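You operate a simulated robot arm through the tools that you are given. There is no shell and no other tool. Be economical: measure what you need, move in short steps, check, and stop when the job is done.

The job below is to be done with a simulated two-armed robot. You get a single attempt, and the scene is never put back.

JOB
Set the day slider to the clipboard's day, pack the blue-lidded box, then slide it onto the green mat.
Fine: pack the tin of the size printed on the box; lay the lid on the grey mat meanwhile, then back on.

Only the result counts: the job must be done as asked and must still hold three seconds after the hand-in. Knocking over, shifting, dropping, spilling or breaking anything else fails it. Lids that push on must go on centred and level and be pressed home; caps that screw on are set level and turned clockwise until they are tight.

ROBOT AND FRAMES
Two 7-joint arms with two-finger parallel grippers on one trunk, on a base that drives. Base frame: it is fixed to the floor where the robot stands at the start and does not move with it; the origin is under the middle of the robot, x ahead of it, y to its left, z up. Units: cm, degrees, N and s.
The left shoulder is at the start at [3, 11.9, 111], the right one opposite. With the tool pointing down near the work surface each hand reaches from about 28 to 68 cm from the robot's upright axis, wherever it stands, measured 20 degrees to its own side. Places, roughly: yellow day slider [40, 0, 80]. Payload 3.43 kg a hand.
The tool frame of a hand sits at the grasp point between the pads (the TCP): z along the fingers, y along the line on which they close. The tips reach 3 cm beyond it. The gripper opens to 9.4 cm. The fingers are 2.8 cm wide and 1 cm thick; the gripper's body (5 by 9.6 cm) begins 5.5 cm behind the TCP.
Orientation is told as [roll, pitch, yaw] about the base's x, y, z axes, in that order, counted from this pose: with the fingers straight down and closing along the base's y, the tool's x points along the base's -x, its y along +y and its z along -z.

CONTROLS
- The arms move only by the tool step_arm. It takes "left_plan", "right_plan" or both (then of equal length, played together; a hand with none holds still); each is a list of rows, each a list of 2 entries, a list of its own where there are three numbers: the shift along the base's x, y, z in units of 20 mm (1.0 is 20 mm), then the turn, a rotation vector about the base's x, y, z in units of 5 degrees (1.0 is 5 degrees). In form: [[[x, y, z], [wx, wy, wz]], ...]. A call has 1 to 10 rows; each row shifts and turns the commanded pose from where the row before left it. "left_gripper" and "right_gripper" are, for a hand that has rows, the closure, from 0 (fully open) to 1 (shut), set as the call begins (left out, the last holds). A call with a number of a shift or a turn outside -1 to 1 is refused whole. A row lasts 0.2 s, in which the tool goes at most 5 cm and 8.6 degrees; a call with a longer step from one row to the next is refused whole, and so is a gripper value outside its range. A pose out of reach is approached as far as the arm can. The call stops where the force on the tool passes 90 N (or 10 N more than at its start, if that is more) or the arm is blocked; 0.2 s more then pass. Each finger travels about 7.2 cm/s and halts on what it meets, pressing with about 30 N; the grip force reading is that of the motor and also rises with nothing between the fingers. The clock runs only during rows and for 0.2 s after the last one: add rows that do not move to give the fingers time. It gives the time, the measured TCP pose, the force on the tool (base axes), the opening and the grip force at its end, in the units of the frame above (readings bear some noise), with the torque about the TCP (base axes, N m) and any sound that the robot's microphone picked up.
- Cameras (640 x 400 px; columns grow to the right, rows downward): "scene" is now at [2.09, -0.02, 179.8]; the picture's right is [0.11, -0.99, 0.00], its down [-0.89, -0.10, -0.44] and it looks along [0.44, 0.05, -0.90] (base axes); focal length 282 px, centre (320, 200). "left" rides on the left gripper at [7.6, -1.4, -10.2] in its tool frame; the picture's right is [0.18, 0.98, 0.00], its down [-0.75, 0.14, -0.64] and it looks along [-0.63, 0.12, 0.77] (tool axes); focal length 243 px, centre (320, 200). "right" rides on the right gripper at [7.6, 1.4, -10.2] in its tool frame; the picture's right is [-0.18, 0.98, 0.00], its down [-0.75, -0.14, -0.64] and it looks along [-0.63, -0.12, 0.77] (tool axes); focal length 243 px, centre (320, 200). There is no depth. A picture from a camera that has moved, and an enlarged one, comes with that camera's place and axes in the base frame and with its lens. The place of the scene camera against the robot may be out by one fixed shift of up to 1.2 cm in any direction.
- camera(camera): a new picture of that camera. It takes no simulated time.
- move_column(by): slides the trunk up (or, below 0, down) by that many cm; the arms and the scene camera ride with it, the base frame stays. It gives what a move gives, with no picture.
- drive_base(legs): drives the robot by 1 to 6 legs, each [ahead, turn to the left] in cm and degrees, along the robot's own axes; the way and the turn of a leg run together, so that a leg with both is an arc; at most 150 cm and 180 degrees a leg. The arms and the cameras ride along, it lands a little off, and it stops where it bumps. It gives what a move gives.
- pan_tilt(pan, tilt): turns the head with the scene camera to pan (to the left, within 143 degrees either way) and tilt (down, from -29 to 69), counted from straight ahead of the robot. It gives what a move gives.
- inspect(camera, box): a new picture of the part [left, top, right, bottom] of that camera's present view, enlarged. It takes no simulated time.
- job_done(): hands the job in; it is judged then, once.

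Go step by step. Nothing tells you exact positions but the pictures and the camera data: compare them with the known pose of the tool, close in by small moves and look again before you grip or let go. The budget is 120 turns and 108 pictures, counting those below and the enlarged ones. Unless the task says otherwise, let go and move clear before handing in, and close with one line.

The tools are called after "Emit:" as name(argument=value, ...) on one line, values as JSON. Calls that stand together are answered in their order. step_arm: Moves the arms, as the interface text tells. Its arguments: {"type":"object","properties":{"left_plan":{"type":"array","items":{"type":"array"}},"left_gripper":{"type":"number"},"right_plan":{"type":"array","items":{"type":"array"}},"right_gripper":{"type":"number"}},"required":[]} The other tools are called the same way: move_column (by) slides the trunk up or down; drive_base (legs) drives the base; pan_tilt (pan, tilt) turns the head that bears the scene camera; camera (camera) takes a picture; inspect (camera, box) takes an enlarged picture of a part of a camera's view; job_done () hands the job in.

At the start:

```text
time_s: 0.0
left_tcp_pos: [38.56, 40.8, 127.46]
left_ee_rot: [0.0, 0.0, 0.1]
left_ft_force: [0.3, -0.1, 0.1]
left_torque: [0.02, -0.04, -0.01]
left_finger_gap: 9.41
left_finger_force: 0.0
right_tcp_pos: [29.78, 0.05, 126.3]
right_ee_rot: [0.0, 0.0, 0.0]
right_ft_force: [-0.7, -0.7, 0.1]
right_torque: [0.0, 0.03, 0.01]
right_finger_gap: 9.41
right_finger_force: 0.1
trunk travel left (down, up): [-37.5, 3.5]
robot x, y, heading: [-0.17, -0.01, -0.2]
head pan, tilt: [6.5, 63.6]
```

scene: 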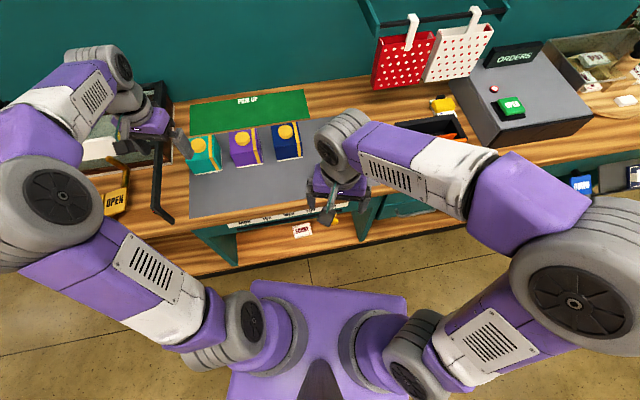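
right: 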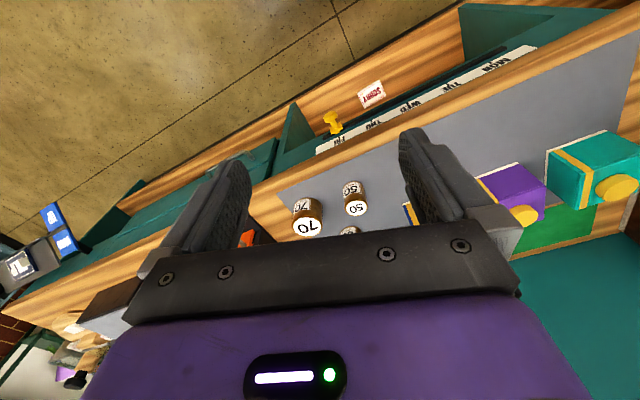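
left: 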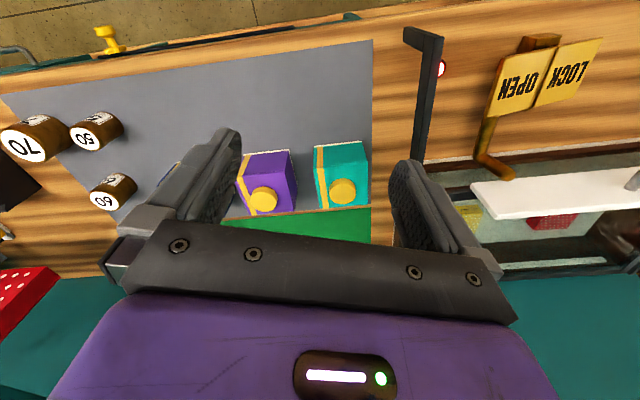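

I see three boxes (teal, purple, blue) on a grey mat with the green mat beyond, brown tins 50/60/70 partly hidden behind the right arm, and a day slider at the counter's front edge. I enlarge the views first.

Emit:
inspect(camera="scene", box=[160, 80, 400, 240])

Emit:
inspect(camera="right", box=[240, 20, 640, 270])

Emit:
inspect(camera="left", box=[0, 0, 400, 250])

```text
2.50 times, centred on (280, 160) of scene
camera zoom: at [2.09, -0.02, 179.8], right [0.11, -0.99, 0.0], down [-0.89, -0.1, -0.44], along [0.44, 0.05, -0.9], focal length 706 px, centre (420, 300)
```

zoom: 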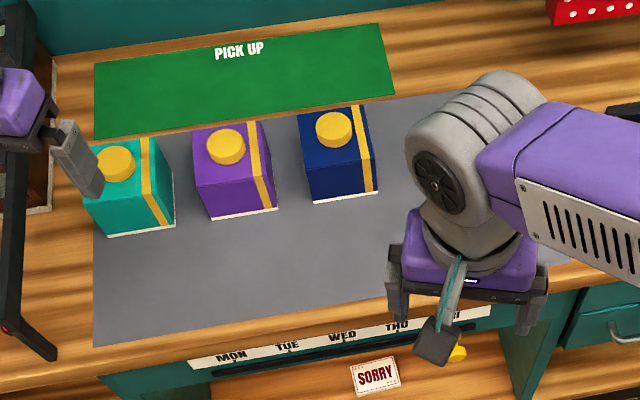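

```text
1.60 times, centred on (440, 145) of right
camera zoom: at [22.05, 1.58, 136.5], right [0.18, 0.98, 0.0], down [0.75, -0.14, 0.64], along [0.63, -0.12, -0.77], focal length 388 px, centre (128, 288)
```

zoom: 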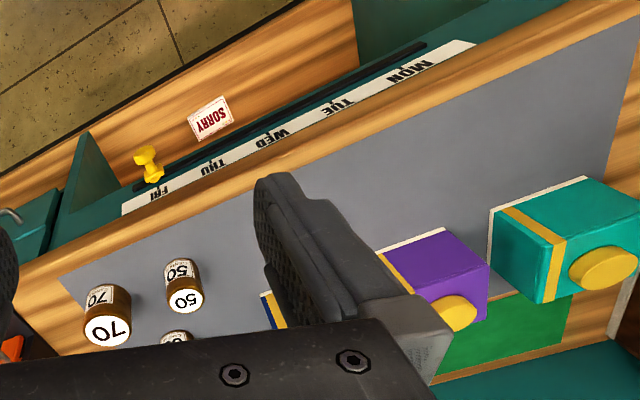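

```text
1.60 times, centred on (200, 125) of left
camera zoom: at [30.95, 39.28, 137.73], right [-0.18, 0.98, 0.0], down [0.75, 0.14, 0.64], along [0.63, 0.12, -0.77], focal length 388 px, centre (512, 320)
```

zoom: 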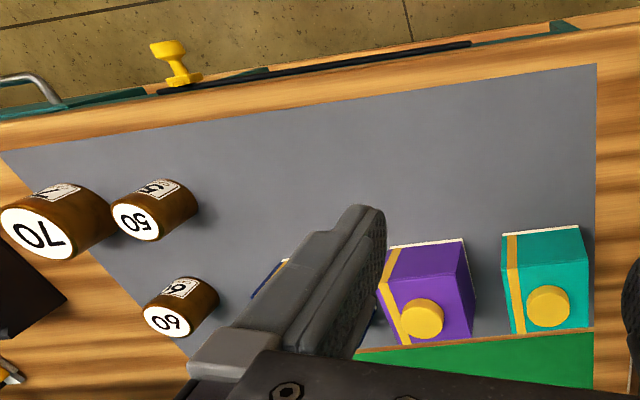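

The view is blocked by the right arm; I move it outward to the right and look around with the head for the clipboard.

Emit:
step_arm(right_plan=[[[0, -1, 0], [0, 0, 0]], [[0, -1, 0], [0, 0, 0]], [[0, -1, 0], [0, 0, 0]], [[0, -1, 0], [0, 0, 0]], [[0, -1, 0], [0, 0, 0]], [[0, -1, 0], [0, 0, 0]], [[0, -1, 0], [0, 0, 0]], [[0, -1, 0], [0, 0, 0]], [[0, -1, 0], [0, 0, 0]], [[0, -1, 0], [0, 0, 0]]])

Emit:
step_arm(right_plan=[[[0, -1, 0], [0, 0, 0]], [[0, -1, 0], [0, 0, 0]], [[0, -1, 0], [0, 0, 0]], [[0, -1, 0], [0, 0, 0]], [[0, -1, 0], [0, 0, 0]], [[0, -1, 0], [0, 0, 0]], [[0, -1, 0], [0, 0, 0]]])

Emit:
camera(camera="scene")

Emit:
pan_tilt(pan=0, tilt=25)

Emit:
camera(camera="scene")

```text
time_s: 2.2
left_tcp_pos: [38.52, 40.76, 127.4]
left_ee_rot: [0.0, -0.1, -0.1]
left_ft_force: [-0.1, -1.2, -0.3]
left_torque: [-0.01, -0.02, 0.01]
left_finger_gap: 9.39
left_finger_force: 0.0
right_tcp_pos: [29.6, -20.06, 126.38]
right_ee_rot: [0.0, 0.0, 0.0]
right_ft_force: [0.1, -0.1, -0.4]
right_torque: [0.02, 0.02, 0.0]
right_finger_gap: 9.41
right_finger_force: 0.0
trunk travel left (down, up): [-37.5, 3.5]
robot x, y, heading: [0.08, 0.09, 0.0]
head pan, tilt: [6.5, 63.6]
```

```text
time_s: 3.8
left_tcp_pos: [38.59, 40.67, 127.4]
left_ee_rot: [0.1, 0.1, 0.0]
left_ft_force: [-0.2, -0.4, -0.6]
left_torque: [-0.01, -0.01, 0.0]
left_finger_gap: 9.41
left_finger_force: 0.1
right_tcp_pos: [29.48, -34.18, 126.39]
right_ee_rot: [0.0, 0.1, 0.0]
right_ft_force: [-0.2, 0.2, 0.1]
right_torque: [-0.04, -0.02, 0.03]
right_finger_gap: 9.37
right_finger_force: 0.0
trunk travel left (down, up): [-37.5, 3.5]
robot x, y, heading: [0.27, -0.06, 0.2]
head pan, tilt: [6.5, 63.6]
```

```text
101 pictures are left
camera scene: at [2.11, -0.08, 179.8], right [0.11, -0.99, 0.0], down [-0.89, -0.1, -0.44], along [0.44, 0.05, -0.9], focal length 282 px, centre (320, 200)
```

scene: 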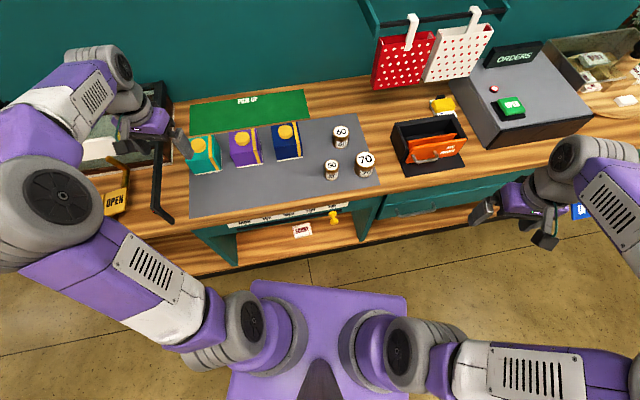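

```text
time_s: 4.8
left_tcp_pos: [38.62, 40.78, 127.4]
left_ee_rot: [-0.1, 0.0, 0.0]
left_ft_force: [-0.1, 0.5, 0.6]
left_torque: [-0.03, 0.0, 0.0]
left_finger_gap: 9.42
left_finger_force: 0.0
right_tcp_pos: [29.5, -34.02, 126.41]
right_ee_rot: [0.1, 0.0, -0.1]
right_ft_force: [-0.4, -0.2, 0.1]
right_torque: [0.02, 0.01, -0.02]
right_finger_gap: 9.38
right_finger_force: 0.1
trunk travel left (down, up): [-37.5, 3.5]
robot x, y, heading: [-0.19, 0.03, 0.1]
head pan, tilt: [0.0, 25.0]
```

```text
100 pictures are left
camera scene: at [5.11, -0.73, 185.21], right [0.0, -1.0, 0.0], down [-0.42, 0.0, -0.91], along [0.91, 0.0, -0.42], focal length 282 px, centre (320, 200)
```

scene: 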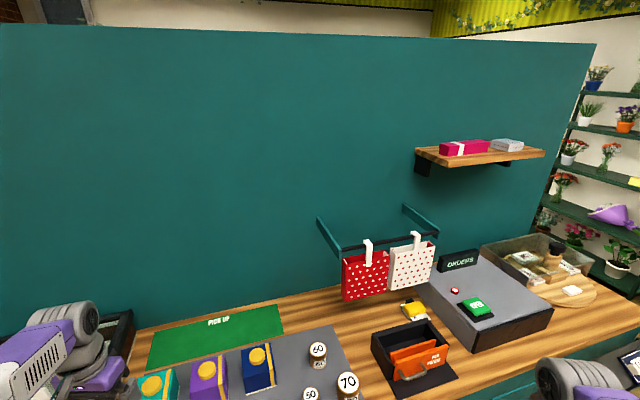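

No clipboard in front; I enlarge the orange file tray and look left and right.

Emit:
inspect(camera="scene", box=[350, 240, 590, 390])

Emit:
pan_tilt(pan=75, tilt=35)

Emit:
camera(camera="scene")

Emit:
pan_tilt(pan=-75, tilt=35)

Emit:
camera(camera="scene")

```text
2.67 times, centred on (470, 315) of scene
camera zoom: at [5.11, -0.73, 185.21], right [0.0, -1.0, 0.0], down [-0.42, 0.0, -0.91], along [0.91, 0.0, -0.42], focal length 753 px, centre (-80, -107)
```

zoom: 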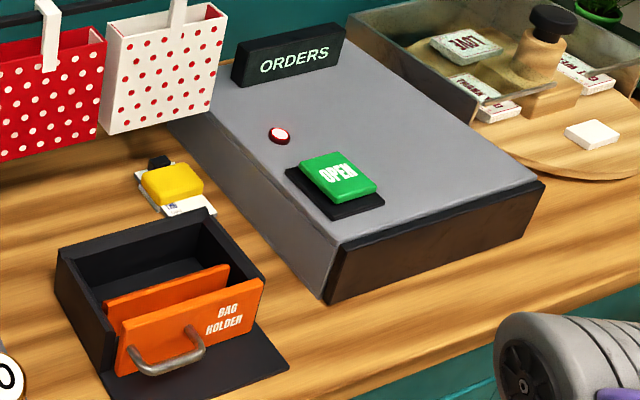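

```text
time_s: 6.3
left_tcp_pos: [38.49, 40.79, 127.39]
left_ee_rot: [0.0, 0.0, 0.1]
left_ft_force: [-0.6, 0.1, 0.0]
left_torque: [-0.01, -0.02, 0.0]
left_finger_gap: 9.42
left_finger_force: 0.2
right_tcp_pos: [29.58, -34.11, 126.36]
right_ee_rot: [0.0, 0.1, 0.0]
right_ft_force: [-0.7, 0.5, 0.3]
right_torque: [0.03, -0.01, 0.04]
right_finger_gap: 9.39
right_finger_force: 0.0
trunk travel left (down, up): [-37.5, 3.5]
robot x, y, heading: [-0.16, -0.06, -0.2]
head pan, tilt: [75.0, 35.0]
```

```text
98 pictures are left
camera scene: at [-1.82, 7.77, 183.64], right [0.97, -0.26, 0.0], down [-0.15, -0.55, -0.82], along [0.21, 0.79, -0.57], focal length 282 px, centre (320, 200)
```

scene: 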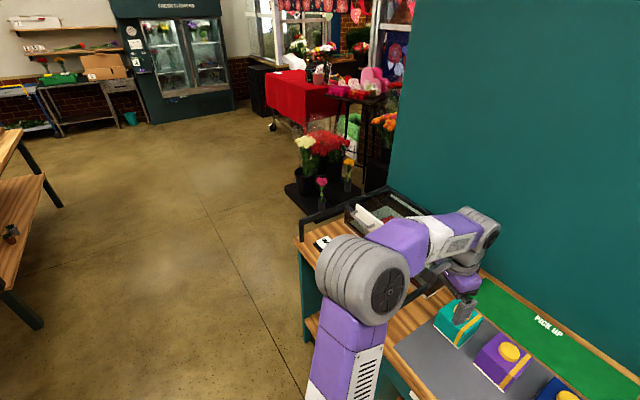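

```text
time_s: 8.7
left_tcp_pos: [38.59, 40.86, 127.41]
left_ee_rot: [0.0, 0.0, 0.0]
left_ft_force: [-0.7, -0.1, 0.2]
left_torque: [0.01, 0.02, -0.02]
left_finger_gap: 9.39
left_finger_force: 0.1
right_tcp_pos: [29.48, -34.01, 126.45]
right_ee_rot: [0.0, -0.1, -0.1]
right_ft_force: [-0.4, 0.1, -0.3]
right_torque: [0.01, 0.0, -0.03]
right_finger_gap: 9.38
right_finger_force: 0.1
trunk travel left (down, up): [-37.5, 3.5]
robot x, y, heading: [-0.16, 0.34, 0.2]
head pan, tilt: [-75.0, 35.0]
```

```text
97 pictures are left
camera scene: at [-1.83, -9.23, 183.64], right [-0.97, -0.26, 0.0], down [-0.15, 0.55, -0.82], along [0.21, -0.79, -0.57], focal length 282 px, centre (320, 200)
```

scene: 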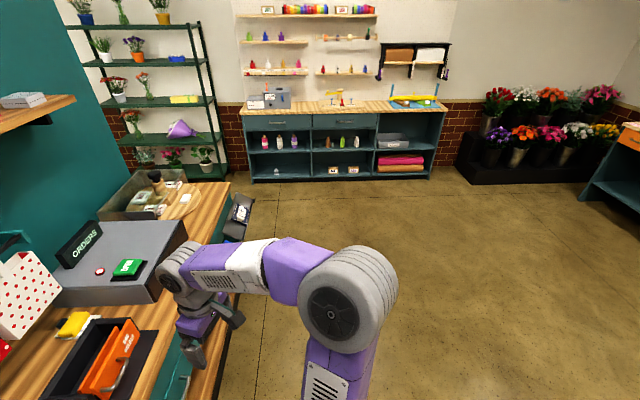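

Something hangs at the counter's right end; I enlarge it and look behind as well.

Emit:
inspect(camera="scene", box=[180, 180, 300, 255])

Emit:
pan_tilt(pan=-143, tilt=30)

Emit:
camera(camera="scene")

Emit:
pan_tilt(pan=143, tilt=30)

Emit:
camera(camera="scene")

```text
5.33 times, centred on (240, 218) of scene
camera zoom: at [-1.83, -9.23, 183.64], right [-0.97, -0.26, 0.0], down [-0.15, 0.55, -0.82], along [0.21, -0.79, -0.57], focal length 1507 px, centre (747, 107)
```

zoom: 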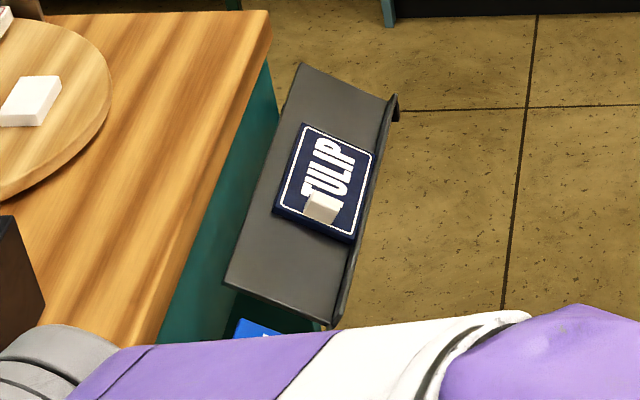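

```text
time_s: 10.1
left_tcp_pos: [38.55, 40.76, 127.33]
left_ee_rot: [0.0, 0.1, 0.1]
left_ft_force: [0.2, 0.4, 0.0]
left_torque: [-0.02, 0.01, 0.02]
left_finger_gap: 9.42
left_finger_force: 0.0
right_tcp_pos: [29.57, -33.9, 126.45]
right_ee_rot: [0.0, 0.1, 0.0]
right_ft_force: [-0.7, 0.1, 0.6]
right_torque: [0.01, 0.01, -0.03]
right_finger_gap: 9.39
right_finger_force: 0.0
trunk travel left (down, up): [-37.5, 3.5]
robot x, y, heading: [-0.18, 0.11, 0.3]
head pan, tilt: [-143.0, 30.0]
```

```text
95 pictures are left
camera scene: at [-11.33, -6.18, 184.42], right [-0.6, 0.8, 0.0], down [0.4, 0.3, -0.87], along [-0.69, -0.52, -0.5], focal length 282 px, centre (320, 200)
```

scene: 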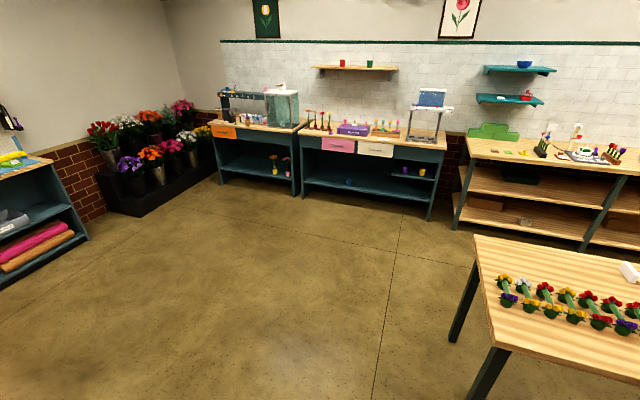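

```text
time_s: 14.0
left_tcp_pos: [38.49, 40.84, 127.37]
left_ee_rot: [0.0, -0.1, 0.1]
left_ft_force: [-0.9, -0.2, -0.1]
left_torque: [-0.02, -0.01, -0.04]
left_finger_gap: 9.42
left_finger_force: 0.0
right_tcp_pos: [29.47, -34.0, 126.51]
right_ee_rot: [0.0, 0.0, -0.1]
right_ft_force: [-0.7, -0.2, 0.3]
right_torque: [-0.02, 0.01, -0.02]
right_finger_gap: 9.4
right_finger_force: 0.0
trunk travel left (down, up): [-37.5, 3.5]
robot x, y, heading: [0.02, -0.07, 0.1]
head pan, tilt: [143.0, 30.0]
```

```text
94 pictures are left
camera scene: at [-11.33, 4.72, 184.42], right [0.6, 0.8, 0.0], down [0.4, -0.3, -0.87], along [-0.69, 0.52, -0.5], focal length 282 px, centre (320, 200)
```

scene: 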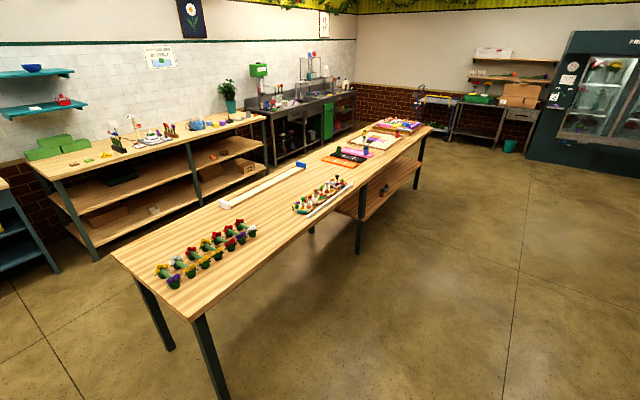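

No obvious clipboard yet; I enlarge the candidates: the tile wall by the sink and the left end of the counter.

Emit:
inspect(camera="scene", box=[200, 50, 440, 200])

Emit:
pan_tilt(pan=50, tilt=45)

Emit:
camera(camera="scene")

Emit:
pan_tilt(pan=-60, tilt=60)

Emit:
camera(camera="scene")

```text
2.67 times, centred on (320, 125) of scene
camera zoom: at [-11.33, 4.72, 184.42], right [0.6, 0.8, 0.0], down [0.4, -0.3, -0.87], along [-0.69, 0.52, -0.5], focal length 753 px, centre (320, 400)
```

zoom: 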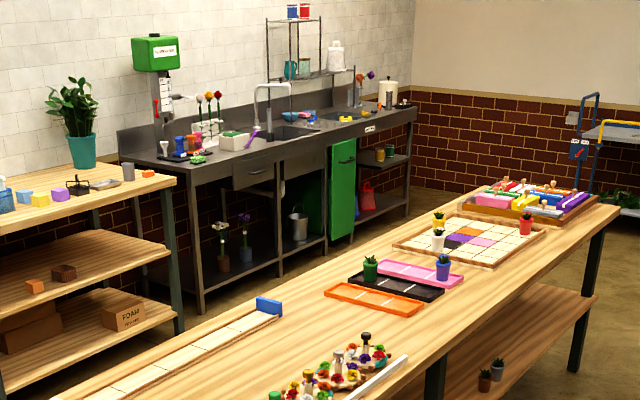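

```text
time_s: 15.7
left_tcp_pos: [38.54, 40.77, 127.36]
left_ee_rot: [-0.1, -0.1, 0.0]
left_ft_force: [-0.8, -0.7, 0.7]
left_torque: [0.0, -0.03, -0.02]
left_finger_gap: 9.42
left_finger_force: 0.0
right_tcp_pos: [29.5, -33.96, 126.36]
right_ee_rot: [0.0, 0.0, -0.1]
right_ft_force: [-0.2, 0.9, 0.0]
right_torque: [-0.02, -0.01, -0.01]
right_finger_gap: 9.38
right_finger_force: 0.0
trunk travel left (down, up): [-37.5, 3.5]
robot x, y, heading: [0.09, 0.04, -0.0]
head pan, tilt: [50.0, 45.0]
```

```text
92 pictures are left
camera scene: at [1.11, 5.5, 182.16], right [0.77, -0.64, 0.0], down [-0.45, -0.54, -0.71], along [0.45, 0.54, -0.71], focal length 282 px, centre (320, 200)
```

scene: 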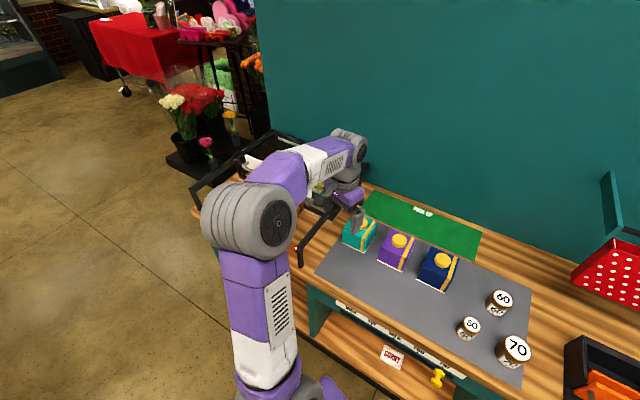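

```text
time_s: 17.6
left_tcp_pos: [38.61, 40.74, 127.22]
left_ee_rot: [0.0, 0.0, -0.1]
left_ft_force: [-0.3, 0.5, 0.1]
left_torque: [0.01, -0.01, 0.01]
left_finger_gap: 9.4
left_finger_force: 0.1
right_tcp_pos: [29.45, -33.94, 126.39]
right_ee_rot: [-0.1, -0.1, 0.0]
right_ft_force: [-0.1, -0.3, 0.5]
right_torque: [0.01, -0.02, 0.02]
right_finger_gap: 9.42
right_finger_force: 0.1
trunk travel left (down, up): [-37.5, 3.5]
robot x, y, heading: [0.21, 0.16, -0.1]
head pan, tilt: [-60.0, 60.0]
```

```text
91 pictures are left
camera scene: at [-0.77, -6.5, 180.21], right [-0.87, -0.5, 0.0], down [-0.43, 0.75, -0.5], along [0.25, -0.43, -0.87], focal length 282 px, centre (320, 200)
```

scene: 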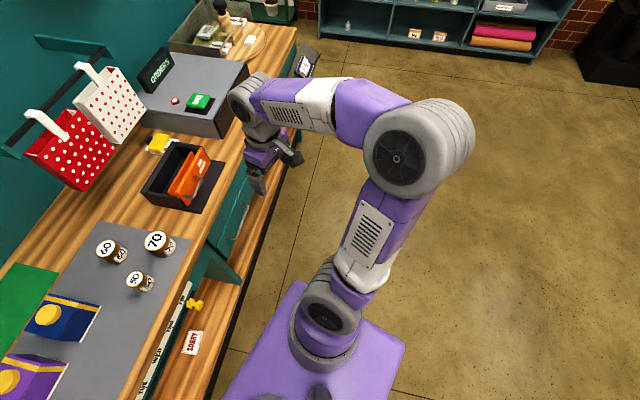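

I look closer at the yellow item on the counter and the left end of the counter.

Emit:
inspect(camera="scene", box=[120, 110, 240, 220])

Emit:
pan_tilt(pan=75, tilt=35)

Emit:
inspect(camera="scene", box=[280, 170, 480, 295])

Emit:
camera(camera="left")

Emit:
camera(camera="right")

```text
3.64 times, centred on (180, 165) of scene
camera zoom: at [-0.77, -6.5, 180.21], right [-0.87, -0.5, 0.0], down [-0.43, 0.75, -0.5], along [0.25, -0.43, -0.87], focal length 1027 px, centre (829, 327)
```

zoom: 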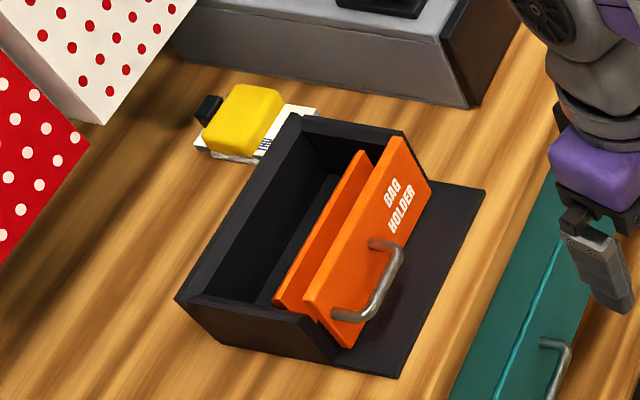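

```text
time_s: 19.7
left_tcp_pos: [38.46, 40.74, 127.45]
left_ee_rot: [0.0, 0.1, 0.1]
left_ft_force: [0.3, 0.3, -0.5]
left_torque: [-0.05, -0.03, 0.01]
left_finger_gap: 9.39
left_finger_force: 0.0
right_tcp_pos: [29.47, -33.98, 126.45]
right_ee_rot: [0.0, 0.0, 0.0]
right_ft_force: [-0.5, 1.3, -0.9]
right_torque: [-0.03, -0.01, 0.02]
right_finger_gap: 9.39
right_finger_force: 0.1
trunk travel left (down, up): [-37.5, 3.5]
robot x, y, heading: [-0.21, -0.19, 0.2]
head pan, tilt: [75.0, 35.0]
```

```text
3.20 times, centred on (380, 232) of scene
camera zoom: at [-1.82, 7.77, 183.64], right [0.97, -0.26, 0.0], down [-0.15, -0.55, -0.82], along [0.21, 0.79, -0.57], focal length 904 px, centre (128, 96)
```

zoom: 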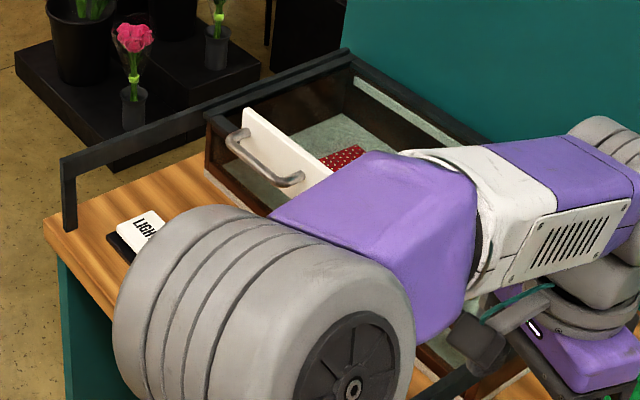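

```text
88 pictures are left
camera left: at [30.95, 39.28, 137.73], right [-0.18, 0.98, 0.0], down [0.75, 0.14, 0.64], along [0.63, 0.12, -0.77], focal length 243 px, centre (320, 200)
```

left: 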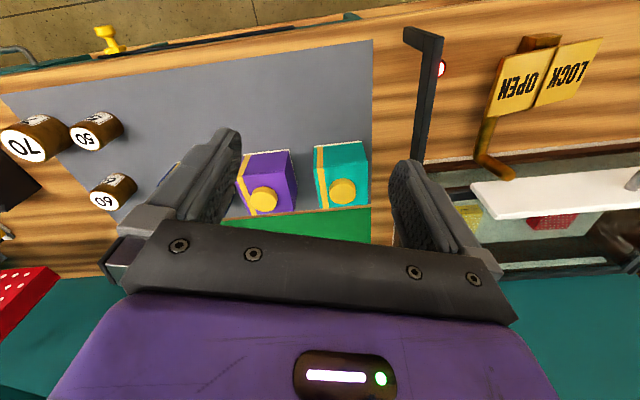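

```text
87 pictures are left
camera right: at [21.84, -32.5, 136.66], right [0.18, 0.98, 0.0], down [0.75, -0.14, 0.64], along [0.63, -0.12, -0.77], focal length 243 px, centre (320, 200)
```

right: 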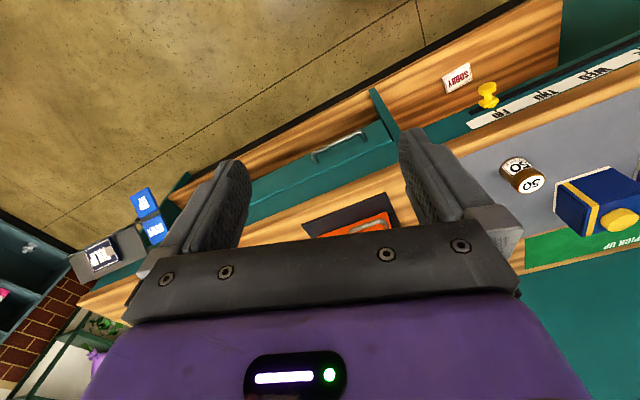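

The yellow block by the bag holder seems to lie on a white sheet with lettering—maybe the clipboard; I zoom in hard on it.

Emit:
pan_tilt(pan=-30, tilt=50)

Emit:
camera(camera="scene")

```text
time_s: 21.5
left_tcp_pos: [38.54, 40.72, 127.36]
left_ee_rot: [0.0, -0.1, 0.0]
left_ft_force: [0.2, -0.2, -0.2]
left_torque: [0.02, 0.01, 0.03]
left_finger_gap: 9.4
left_finger_force: 0.1
right_tcp_pos: [29.56, -33.79, 126.33]
right_ee_rot: [0.0, -0.1, -0.1]
right_ft_force: [-0.2, -1.1, -0.5]
right_torque: [0.02, 0.02, 0.02]
right_finger_gap: 9.41
right_finger_force: 0.0
trunk travel left (down, up): [-37.5, 3.5]
robot x, y, heading: [-0.07, -0.23, 0.0]
head pan, tilt: [-30.0, 50.0]
```

```text
86 pictures are left
camera scene: at [2.56, -4.57, 181.46], right [-0.5, -0.87, 0.0], down [-0.66, 0.38, -0.64], along [0.56, -0.32, -0.77], focal length 282 px, centre (320, 200)
```

scene: 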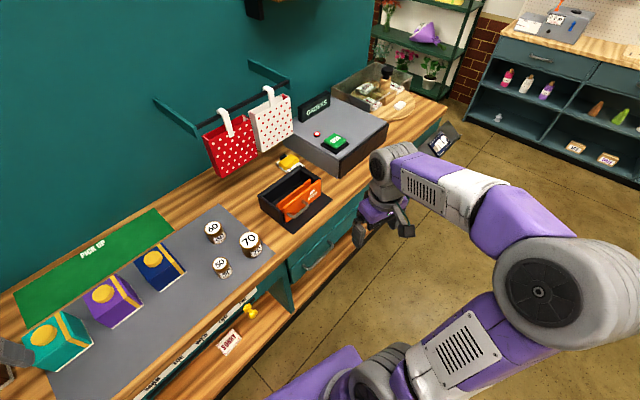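

Emit:
inspect(camera="scene", box=[265, 142, 321, 177])

Emit:
inspect(camera="scene", box=[80, 210, 280, 340])

```text
11.43 times, centred on (293, 160) of scene
camera zoom: at [2.56, -4.57, 181.46], right [-0.5, -0.87, 0.0], down [-0.66, 0.38, -0.64], along [0.56, -0.32, -0.77], focal length 3229 px, centre (629, 663)
```

zoom: 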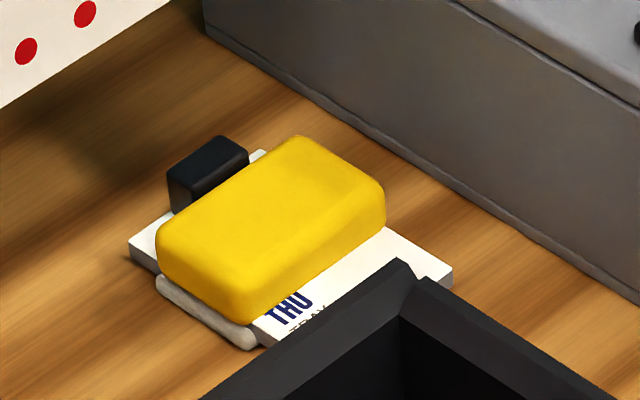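

```text
3.08 times, centred on (180, 275) of scene
camera zoom: at [2.56, -4.57, 181.46], right [-0.5, -0.87, 0.0], down [-0.66, 0.38, -0.64], along [0.56, -0.32, -0.77], focal length 869 px, centre (751, -31)
```

zoom: 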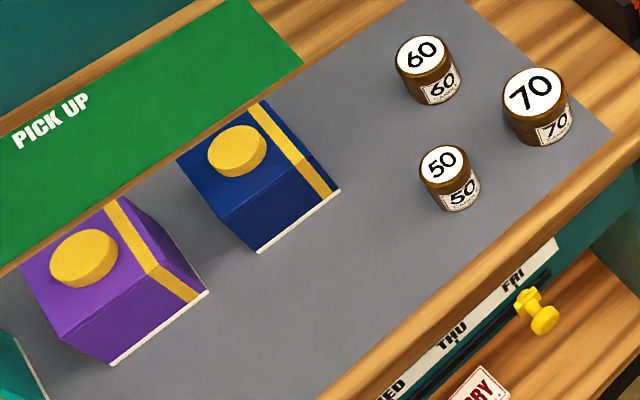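

The sheet under the yellow block reads "THU" with a smaller line below. I bring the right hand camera nearer to read it for certain.

Emit:
step_arm(right_plan=[[[1, -0.2, 0.4], [0, 0, 0]], [[1, -0.2, 0.4], [0, 0, 0]], [[1, -0.2, 0.4], [0, 0, 0]], [[1, -0.2, 0.4], [0, 0, 0]], [[1, -0.2, 0.4], [0, 0, 0]], [[1, -0.2, 0.4], [0, 0, 0]], [[1, -0.2, 0.4], [0, 0, 0]], [[1, -0.2, 0.4], [0, 0, 0]], [[1, -0.2, 0.4], [0, 0, 0]], [[1, -0.2, 0.4], [0, 0, 0]]])

Emit:
camera(camera="right")

Emit:
inspect(camera="right", box=[260, 100, 420, 230])

```text
time_s: 23.7
left_tcp_pos: [38.64, 40.83, 127.33]
left_ee_rot: [0.0, 0.1, 0.0]
left_ft_force: [0.3, -0.1, 0.2]
left_torque: [-0.03, 0.01, -0.03]
left_finger_gap: 9.39
left_finger_force: 0.1
right_tcp_pos: [49.93, -38.05, 134.07]
right_ee_rot: [0.0, 0.0, -0.1]
right_ft_force: [0.1, -0.5, 0.1]
right_torque: [-0.01, 0.01, -0.02]
right_finger_gap: 9.41
right_finger_force: 0.0
trunk travel left (down, up): [-37.5, 3.5]
robot x, y, heading: [0.13, -0.27, 0.2]
head pan, tilt: [-30.0, 50.0]
```

```text
83 pictures are left
camera right: at [42.22, -36.54, 144.35], right [0.18, 0.98, 0.0], down [0.75, -0.14, 0.64], along [0.63, -0.12, -0.77], focal length 243 px, centre (320, 200)
```

right: 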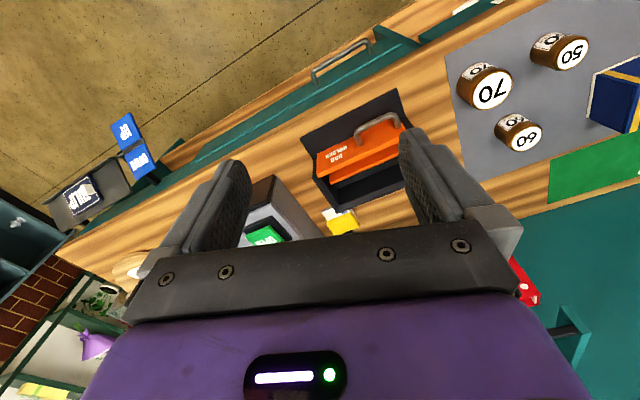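

```text
3.08 times, centred on (340, 165) of right
camera zoom: at [42.22, -36.54, 144.35], right [0.18, 0.98, 0.0], down [0.75, -0.14, 0.64], along [0.63, -0.12, -0.77], focal length 746 px, centre (258, 308)
```

zoom: 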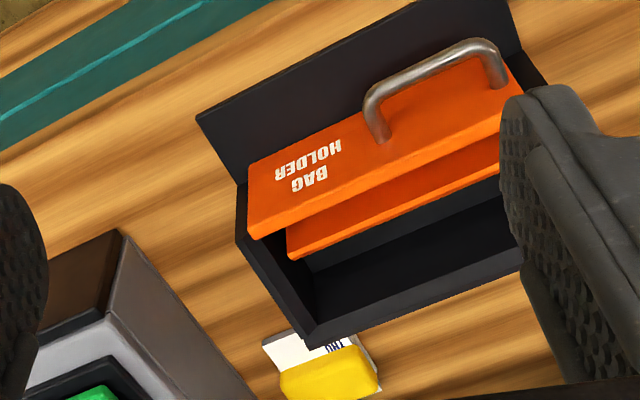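

Emit:
inspect(camera="right", box=[318, 194, 366, 236])

```text
9.52 times, centred on (342, 215) of right
camera zoom: at [42.22, -36.54, 144.35], right [0.18, 0.98, 0.0], down [0.75, -0.14, 0.64], along [0.63, -0.12, -0.77], focal length 2311 px, centre (110, 57)
```

zoom: 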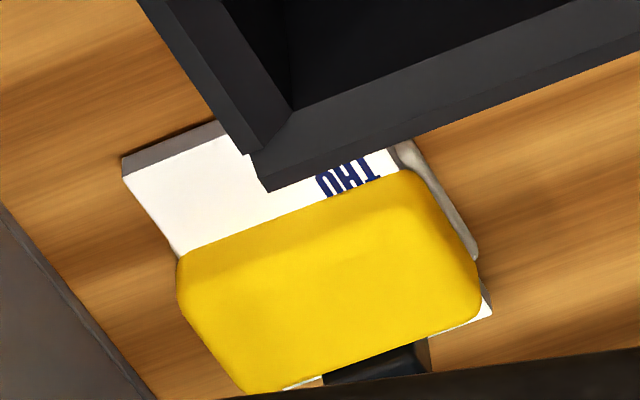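

I take the sheet's day to be THU (knob now near FRI). The counter is turned about 17° to the left of me, so I lift the left hand a bit, square the robot to the counter and look at the slider.

Emit:
step_arm(left_plan=[[[-0.5, 0, 1], [0, 0, 0]], [[-0.5, 0, 1], [0, 0, 0]], [[-0.5, 0, 1], [0, 0, 0]], [[-0.5, 0, 1], [0, 0, 0]], [[-0.5, 0, 0], [0, 0, 0]], [[-0.5, 0, 0], [0, 0, 0]]])

Emit:
drive_base(legs=[[0, 17]])

Emit:
pan_tilt(pan=0, tilt=58)

Emit:
camera(camera="scene")

```text
time_s: 25.1
left_tcp_pos: [32.42, 40.7, 135.39]
left_ee_rot: [0.0, 0.0, 0.0]
left_ft_force: [0.1, 0.5, 0.2]
left_torque: [0.01, -0.01, -0.03]
left_finger_gap: 9.39
left_finger_force: 0.0
right_tcp_pos: [49.73, -37.98, 134.13]
right_ee_rot: [0.0, -0.1, 0.0]
right_ft_force: [-0.4, 0.0, 0.6]
right_torque: [0.02, -0.01, 0.0]
right_finger_gap: 9.41
right_finger_force: 0.1
trunk travel left (down, up): [-37.5, 3.5]
robot x, y, heading: [0.14, 0.01, 0.2]
head pan, tilt: [-30.0, 50.0]
```

```text
time_s: 26.5
left_tcp_pos: [19.11, 48.5, 135.38]
left_ee_rot: [0.0, 0.0, 17.1]
left_ft_force: [-0.5, -0.1, 0.7]
left_torque: [0.01, 0.01, 0.01]
left_finger_gap: 9.4
left_finger_force: 0.0
right_tcp_pos: [58.78, -21.66, 134.13]
right_ee_rot: [0.1, 0.0, 17.2]
right_ft_force: [0.4, -0.5, -0.8]
right_torque: [-0.02, 0.01, 0.03]
right_finger_gap: 9.4
right_finger_force: 0.0
trunk travel left (down, up): [-37.5, 3.5]
robot x, y, heading: [-0.29, -0.03, 17.0]
head pan, tilt: [-30.0, 50.0]
```

```text
time_s: 27.5
left_tcp_pos: [19.09, 48.41, 135.42]
left_ee_rot: [0.0, 0.0, 17.1]
left_ft_force: [0.5, 0.8, 0.2]
left_torque: [-0.02, 0.0, -0.02]
left_finger_gap: 9.42
left_finger_force: 0.0
right_tcp_pos: [58.76, -21.69, 134.21]
right_ee_rot: [0.0, 0.0, 17.1]
right_ft_force: [0.4, 0.7, -0.4]
right_torque: [0.01, 0.02, -0.03]
right_finger_gap: 9.44
right_finger_force: 0.0
trunk travel left (down, up): [-37.5, 3.5]
robot x, y, heading: [0.07, -0.14, 17.1]
head pan, tilt: [0.0, 58.0]
```

```text
80 pictures are left
camera scene: at [2.62, 0.38, 180.45], right [0.29, -0.96, 0.0], down [-0.81, -0.25, -0.53], along [0.51, 0.16, -0.85], focal length 282 px, centre (320, 200)
```

scene: 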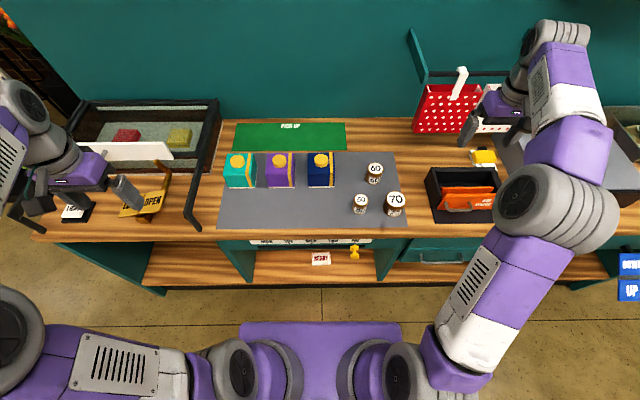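

The robot is square with the counter now. I enlarge the slider and the sheet.

Emit:
inspect(camera="scene", box=[240, 228, 390, 275])

Emit:
inspect(camera="scene", box=[460, 140, 510, 172])

Emit:
inspect(camera="scene", box=[210, 110, 420, 240])

Emit:
inspect(camera="right", box=[230, 0, 430, 240])

```text
4.27 times, centred on (315, 252) of scene
camera zoom: at [2.62, 0.38, 180.45], right [0.29, -0.96, 0.0], down [-0.81, -0.25, -0.53], along [0.51, 0.16, -0.85], focal length 1206 px, centre (341, -20)
```

zoom: 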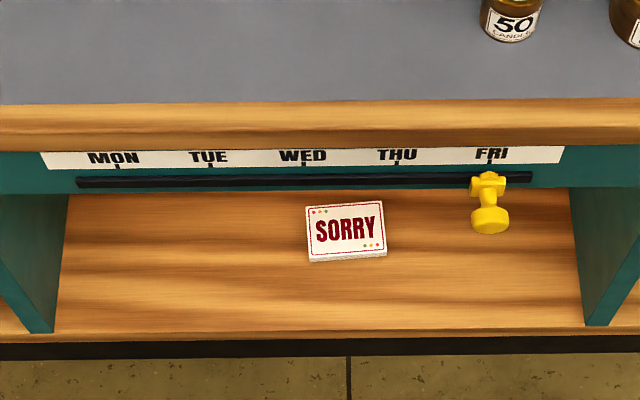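

```text
12.50 times, centred on (485, 156) of scene
camera zoom: at [2.62, 0.38, 180.45], right [0.29, -0.96, 0.0], down [-0.81, -0.25, -0.53], along [0.51, 0.16, -0.85], focal length 3532 px, centre (-1742, 750)
```

zoom: 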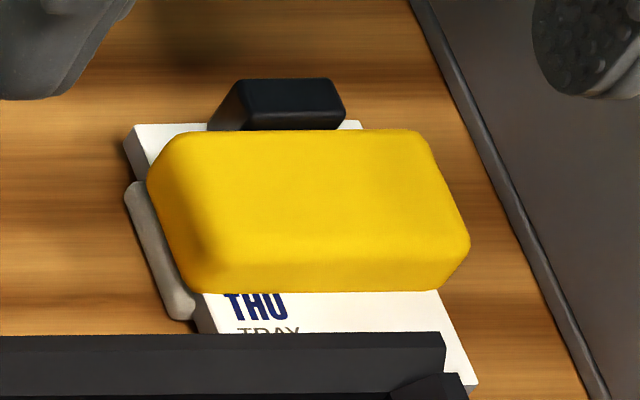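

```text
3.05 times, centred on (315, 175) of scene
camera zoom: at [2.62, 0.38, 180.45], right [0.29, -0.96, 0.0], down [-0.81, -0.25, -0.53], along [0.51, 0.16, -0.85], focal length 861 px, centre (335, 276)
```

zoom: 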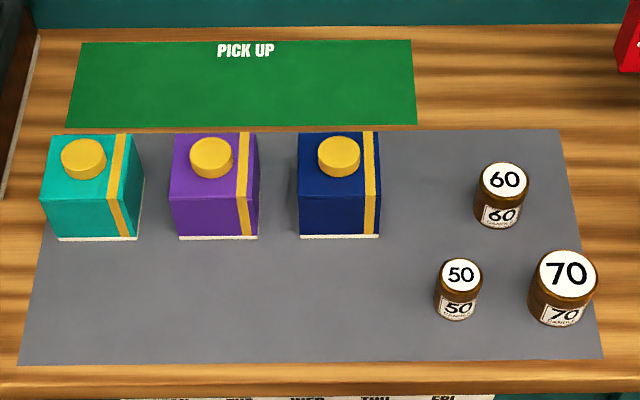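

```text
1.67 times, centred on (330, 120) of right
camera zoom: at [51.01, -22.49, 144.38], right [-0.11, 0.99, 0.0], down [0.76, 0.09, 0.64], along [0.64, 0.07, -0.77], focal length 404 px, centre (303, 333)
```

zoom: 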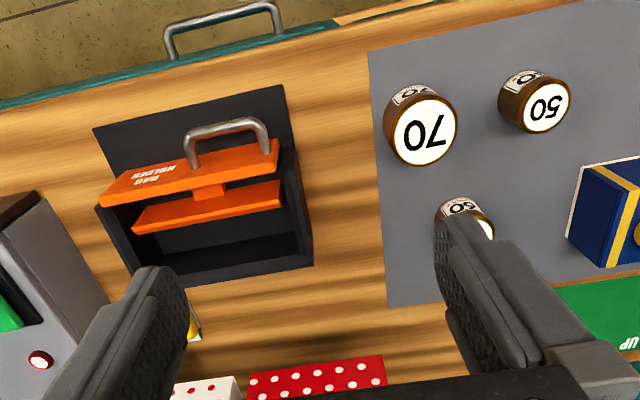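

THU it is, with the knob now exactly under FRI. I bring the right hand in front of the slider to measure the knob with its camera.

Emit:
step_arm(right_plan=[[[-1, 0.8, 0], [0, 0, 0]], [[-1, 0.8, 0], [0, 0, 0]], [[-1, 0.8, 0], [0, 0, 0]], [[-1, 0.8, 0], [0, 0, 0]], [[-1, 0.8, -0.6], [0, 0, 0]], [[-1, 0.8, -0.6], [0, 0, 0]], [[-1, 0.8, -0.7], [0, 0, 0]], [[-1, 0.8, -0.7], [0, 0, 0]], [[-1, 0.8, -0.7], [0, 0, 0]], [[-1, 0.8, -0.7], [0, 0, 0]]])

Emit:
step_arm(right_plan=[[[-1, 0.6, -1], [0, 0, 0]], [[-0.8, 0.6, -1], [0, 0, 0]], [[0, 0, -1], [0, 0, 0]], [[0, 0, -1], [0, 0, 0]], [[0, 0, -1], [0, 0, 0]], [[0, 0, -1], [0, 0, 0]]])

Emit:
camera(camera="right")

```text
time_s: 29.7
left_tcp_pos: [19.09, 48.46, 135.45]
left_ee_rot: [0.0, -0.1, 17.1]
left_ft_force: [0.6, -0.1, -0.1]
left_torque: [0.02, 0.01, 0.01]
left_finger_gap: 9.42
left_finger_force: 0.1
right_tcp_pos: [38.68, -5.59, 126.06]
right_ee_rot: [0.0, -0.1, 17.2]
right_ft_force: [-1.1, 0.1, -0.8]
right_torque: [0.01, 0.01, 0.03]
right_finger_gap: 9.4
right_finger_force: 0.1
trunk travel left (down, up): [-37.5, 3.5]
robot x, y, heading: [-0.08, 0.15, 16.9]
head pan, tilt: [0.0, 58.0]
```

```text
time_s: 31.1
left_tcp_pos: [19.12, 48.46, 135.41]
left_ee_rot: [0.0, -0.1, 17.1]
left_ft_force: [-0.3, -0.3, 0.2]
left_torque: [0.0, 0.03, 0.01]
left_finger_gap: 9.4
left_finger_force: 0.0
right_tcp_pos: [35.12, -3.17, 114.25]
right_ee_rot: [0.1, 0.1, 17.2]
right_ft_force: [0.0, 0.6, -0.4]
right_torque: [0.01, -0.01, -0.01]
right_finger_gap: 9.39
right_finger_force: 0.2
trunk travel left (down, up): [-37.5, 3.5]
robot x, y, heading: [-0.03, -0.02, 17.1]
head pan, tilt: [0.0, 58.0]
```

```text
75 pictures are left
camera right: at [27.38, -4.03, 124.47], right [-0.11, 0.99, 0.0], down [0.76, 0.09, 0.64], along [0.64, 0.07, -0.77], focal length 243 px, centre (320, 200)
```

right: 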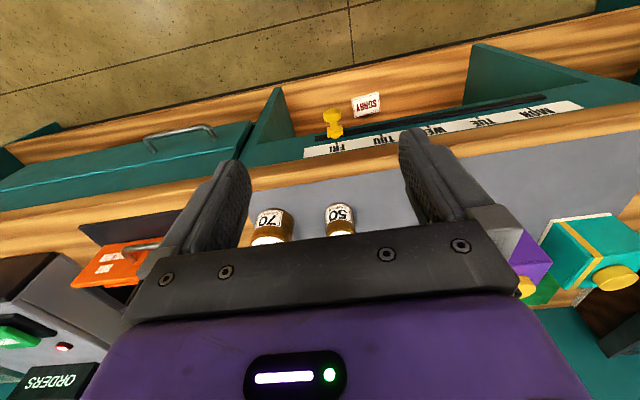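

I lower the hand in front of the counter to triangulate the knob's height.

Emit:
step_arm(right_plan=[[[0, 0, -1], [0, 0, 0]], [[0, 0, -1], [0, 0, 0]], [[0, 0, -1], [0, 0, 0]], [[0, 0, -1], [0, 0, 0]], [[-0.5, 0, -1], [0, 0, 0]], [[-0.5, 0, -1], [0, 0, 0]], [[-0.5, 0, -1], [0, 0, 0]], [[-0.5, 0, -1], [0, 0, 0]]])

Emit:
camera(camera="right")

```text
time_s: 32.9
left_tcp_pos: [19.05, 48.48, 135.38]
left_ee_rot: [0.1, 0.0, 17.1]
left_ft_force: [0.6, 0.9, -0.2]
left_torque: [-0.02, 0.0, -0.01]
left_finger_gap: 9.37
left_finger_force: 0.1
right_tcp_pos: [31.07, -3.34, 98.0]
right_ee_rot: [0.0, 0.0, 17.1]
right_ft_force: [0.6, 0.7, 0.6]
right_torque: [0.02, 0.02, 0.04]
right_finger_gap: 9.42
right_finger_force: 0.0
trunk travel left (down, up): [-37.5, 3.5]
robot x, y, heading: [-0.29, 0.26, 17.0]
head pan, tilt: [0.0, 58.0]
```

```text
74 pictures are left
camera right: at [23.3, -4.24, 108.18], right [-0.11, 0.99, 0.0], down [0.76, 0.09, 0.64], along [0.64, 0.07, -0.77], focal length 243 px, centre (320, 200)
```

right: 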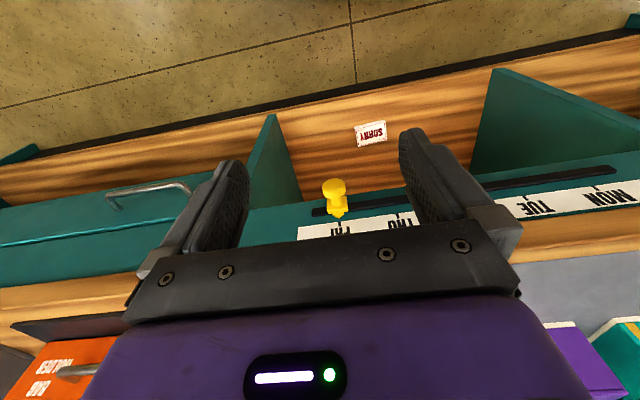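

The knob's ball comes out at about (43.1, -0.2, 80.6). I tilt the hand 20° so its wrist leans away from the counter edge and go down in front of the knob.

Emit:
step_arm(right_plan=[[[0.2, 0, -0.8], [0.292, -0.956, 0]], [[0.2, 0, -0.8], [0.292, -0.956, 0]], [[0.2, 0.05, -0.8], [0.292, -0.956, 0]], [[0.2, 0.05, -0.8], [0.292, -0.956, 0]], [[0.35, 0.1, -1], [0, 0, 0]], [[0.35, 0.1, -1], [0, 0, 0]], [[0.35, 0.1, -1], [0, 0, 0]], [[0.4, 0.1, -0.9], [0, 0, 0]], [[0.4, 0.1, -0.9], [0, 0, 0]]])

Emit:
camera(camera="right")

```text
time_s: 34.9
left_tcp_pos: [19.1, 48.46, 135.29]
left_ee_rot: [0.0, 0.0, 17.1]
left_ft_force: [0.3, 0.6, -0.4]
left_torque: [-0.03, 0.01, -0.01]
left_finger_gap: 9.42
left_finger_force: 0.1
right_tcp_pos: [36.35, -2.05, 82.0]
right_ee_rot: [-0.1, -20.1, 17.1]
right_ft_force: [0.6, -0.3, -0.2]
right_torque: [-0.01, -0.02, 0.03]
right_finger_gap: 9.41
right_finger_force: 0.0
trunk travel left (down, up): [-37.5, 3.5]
robot x, y, heading: [-0.07, 0.06, 17.3]
head pan, tilt: [0.0, 58.0]
```

```text
73 pictures are left
camera right: at [25.66, -3.77, 88.99], right [-0.12, 0.99, 0.06], down [0.51, 0.01, 0.86], along [0.85, 0.14, -0.5], focal length 243 px, centre (320, 200)
```

right: 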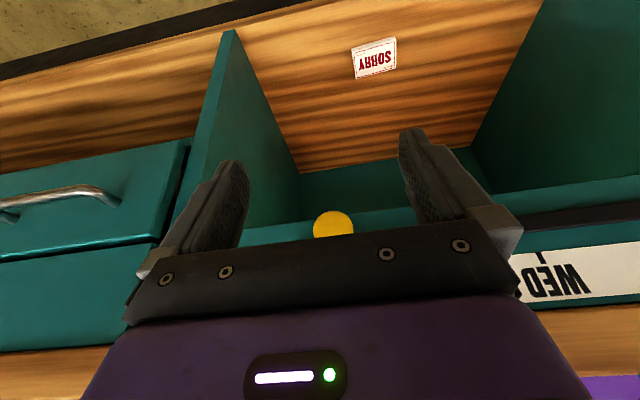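

The ball is straight ahead between the fingers. I move forward over it and close.

Emit:
step_arm(right_plan=[[[0.75, 0.22, -0.09], [0, 0, 0]], [[0.75, 0.22, -0.09], [0, 0, 0]], [[0.75, 0.22, -0.09], [0, 0, 0]], [[0.75, 0.22, -0.09], [0, 0, 0]]])

Emit:
step_arm(right_plan=[[[0, 0, 0], [0, 0, 0]], [[0, 0, 0], [0, 0, 0]], [[0, 0, 0], [0, 0, 0]], [[0, 0, 0], [0, 0, 0]], [[0, 0, 0], [0, 0, 0]], [[0, 0, 0], [0, 0, 0]]], right_gripper=1)

Emit:
inspect(camera="scene", box=[240, 228, 390, 275])

```text
time_s: 35.9
left_tcp_pos: [19.18, 48.51, 135.48]
left_ee_rot: [0.0, 0.1, 17.1]
left_ft_force: [-0.1, 0.1, -0.5]
left_torque: [0.02, 0.02, -0.02]
left_finger_gap: 9.4
left_finger_force: 0.1
right_tcp_pos: [42.18, -0.38, 81.39]
right_ee_rot: [-0.1, -20.0, 17.1]
right_ft_force: [-0.3, -0.4, 0.7]
right_torque: [0.02, 0.03, 0.0]
right_finger_gap: 9.41
right_finger_force: 0.1
trunk travel left (down, up): [-37.5, 3.5]
robot x, y, heading: [0.14, 0.05, 17.3]
head pan, tilt: [0.0, 58.0]
```

```text
time_s: 37.3
left_tcp_pos: [19.06, 48.47, 135.41]
left_ee_rot: [0.0, 0.0, 17.1]
left_ft_force: [-0.4, 1.5, -0.6]
left_torque: [-0.02, -0.01, 0.0]
left_finger_gap: 9.4
left_finger_force: 0.0
right_tcp_pos: [42.13, -0.42, 81.43]
right_ee_rot: [-0.1, -20.0, 17.3]
right_ft_force: [1.5, -0.1, -0.7]
right_torque: [0.01, -0.01, 0.02]
right_finger_gap: 3.35
right_finger_force: 45.3
trunk travel left (down, up): [-37.5, 3.5]
robot x, y, heading: [-0.06, 0.02, 16.8]
head pan, tilt: [0.0, 58.0]
```

```text
4.27 times, centred on (315, 252) of scene
camera zoom: at [2.63, 0.41, 180.44], right [0.29, -0.96, 0.0], down [-0.81, -0.25, -0.53], along [0.51, 0.16, -0.85], focal length 1206 px, centre (341, -20)
```

zoom: 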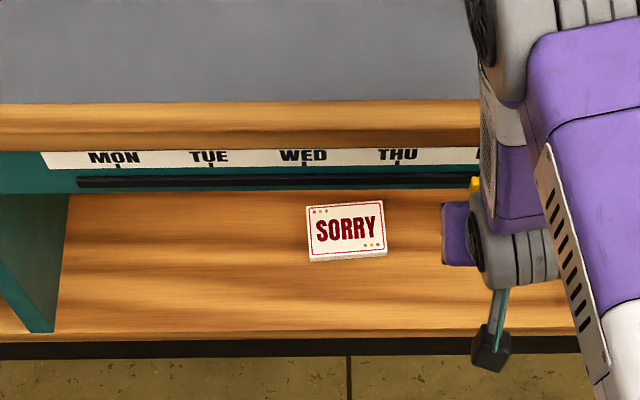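

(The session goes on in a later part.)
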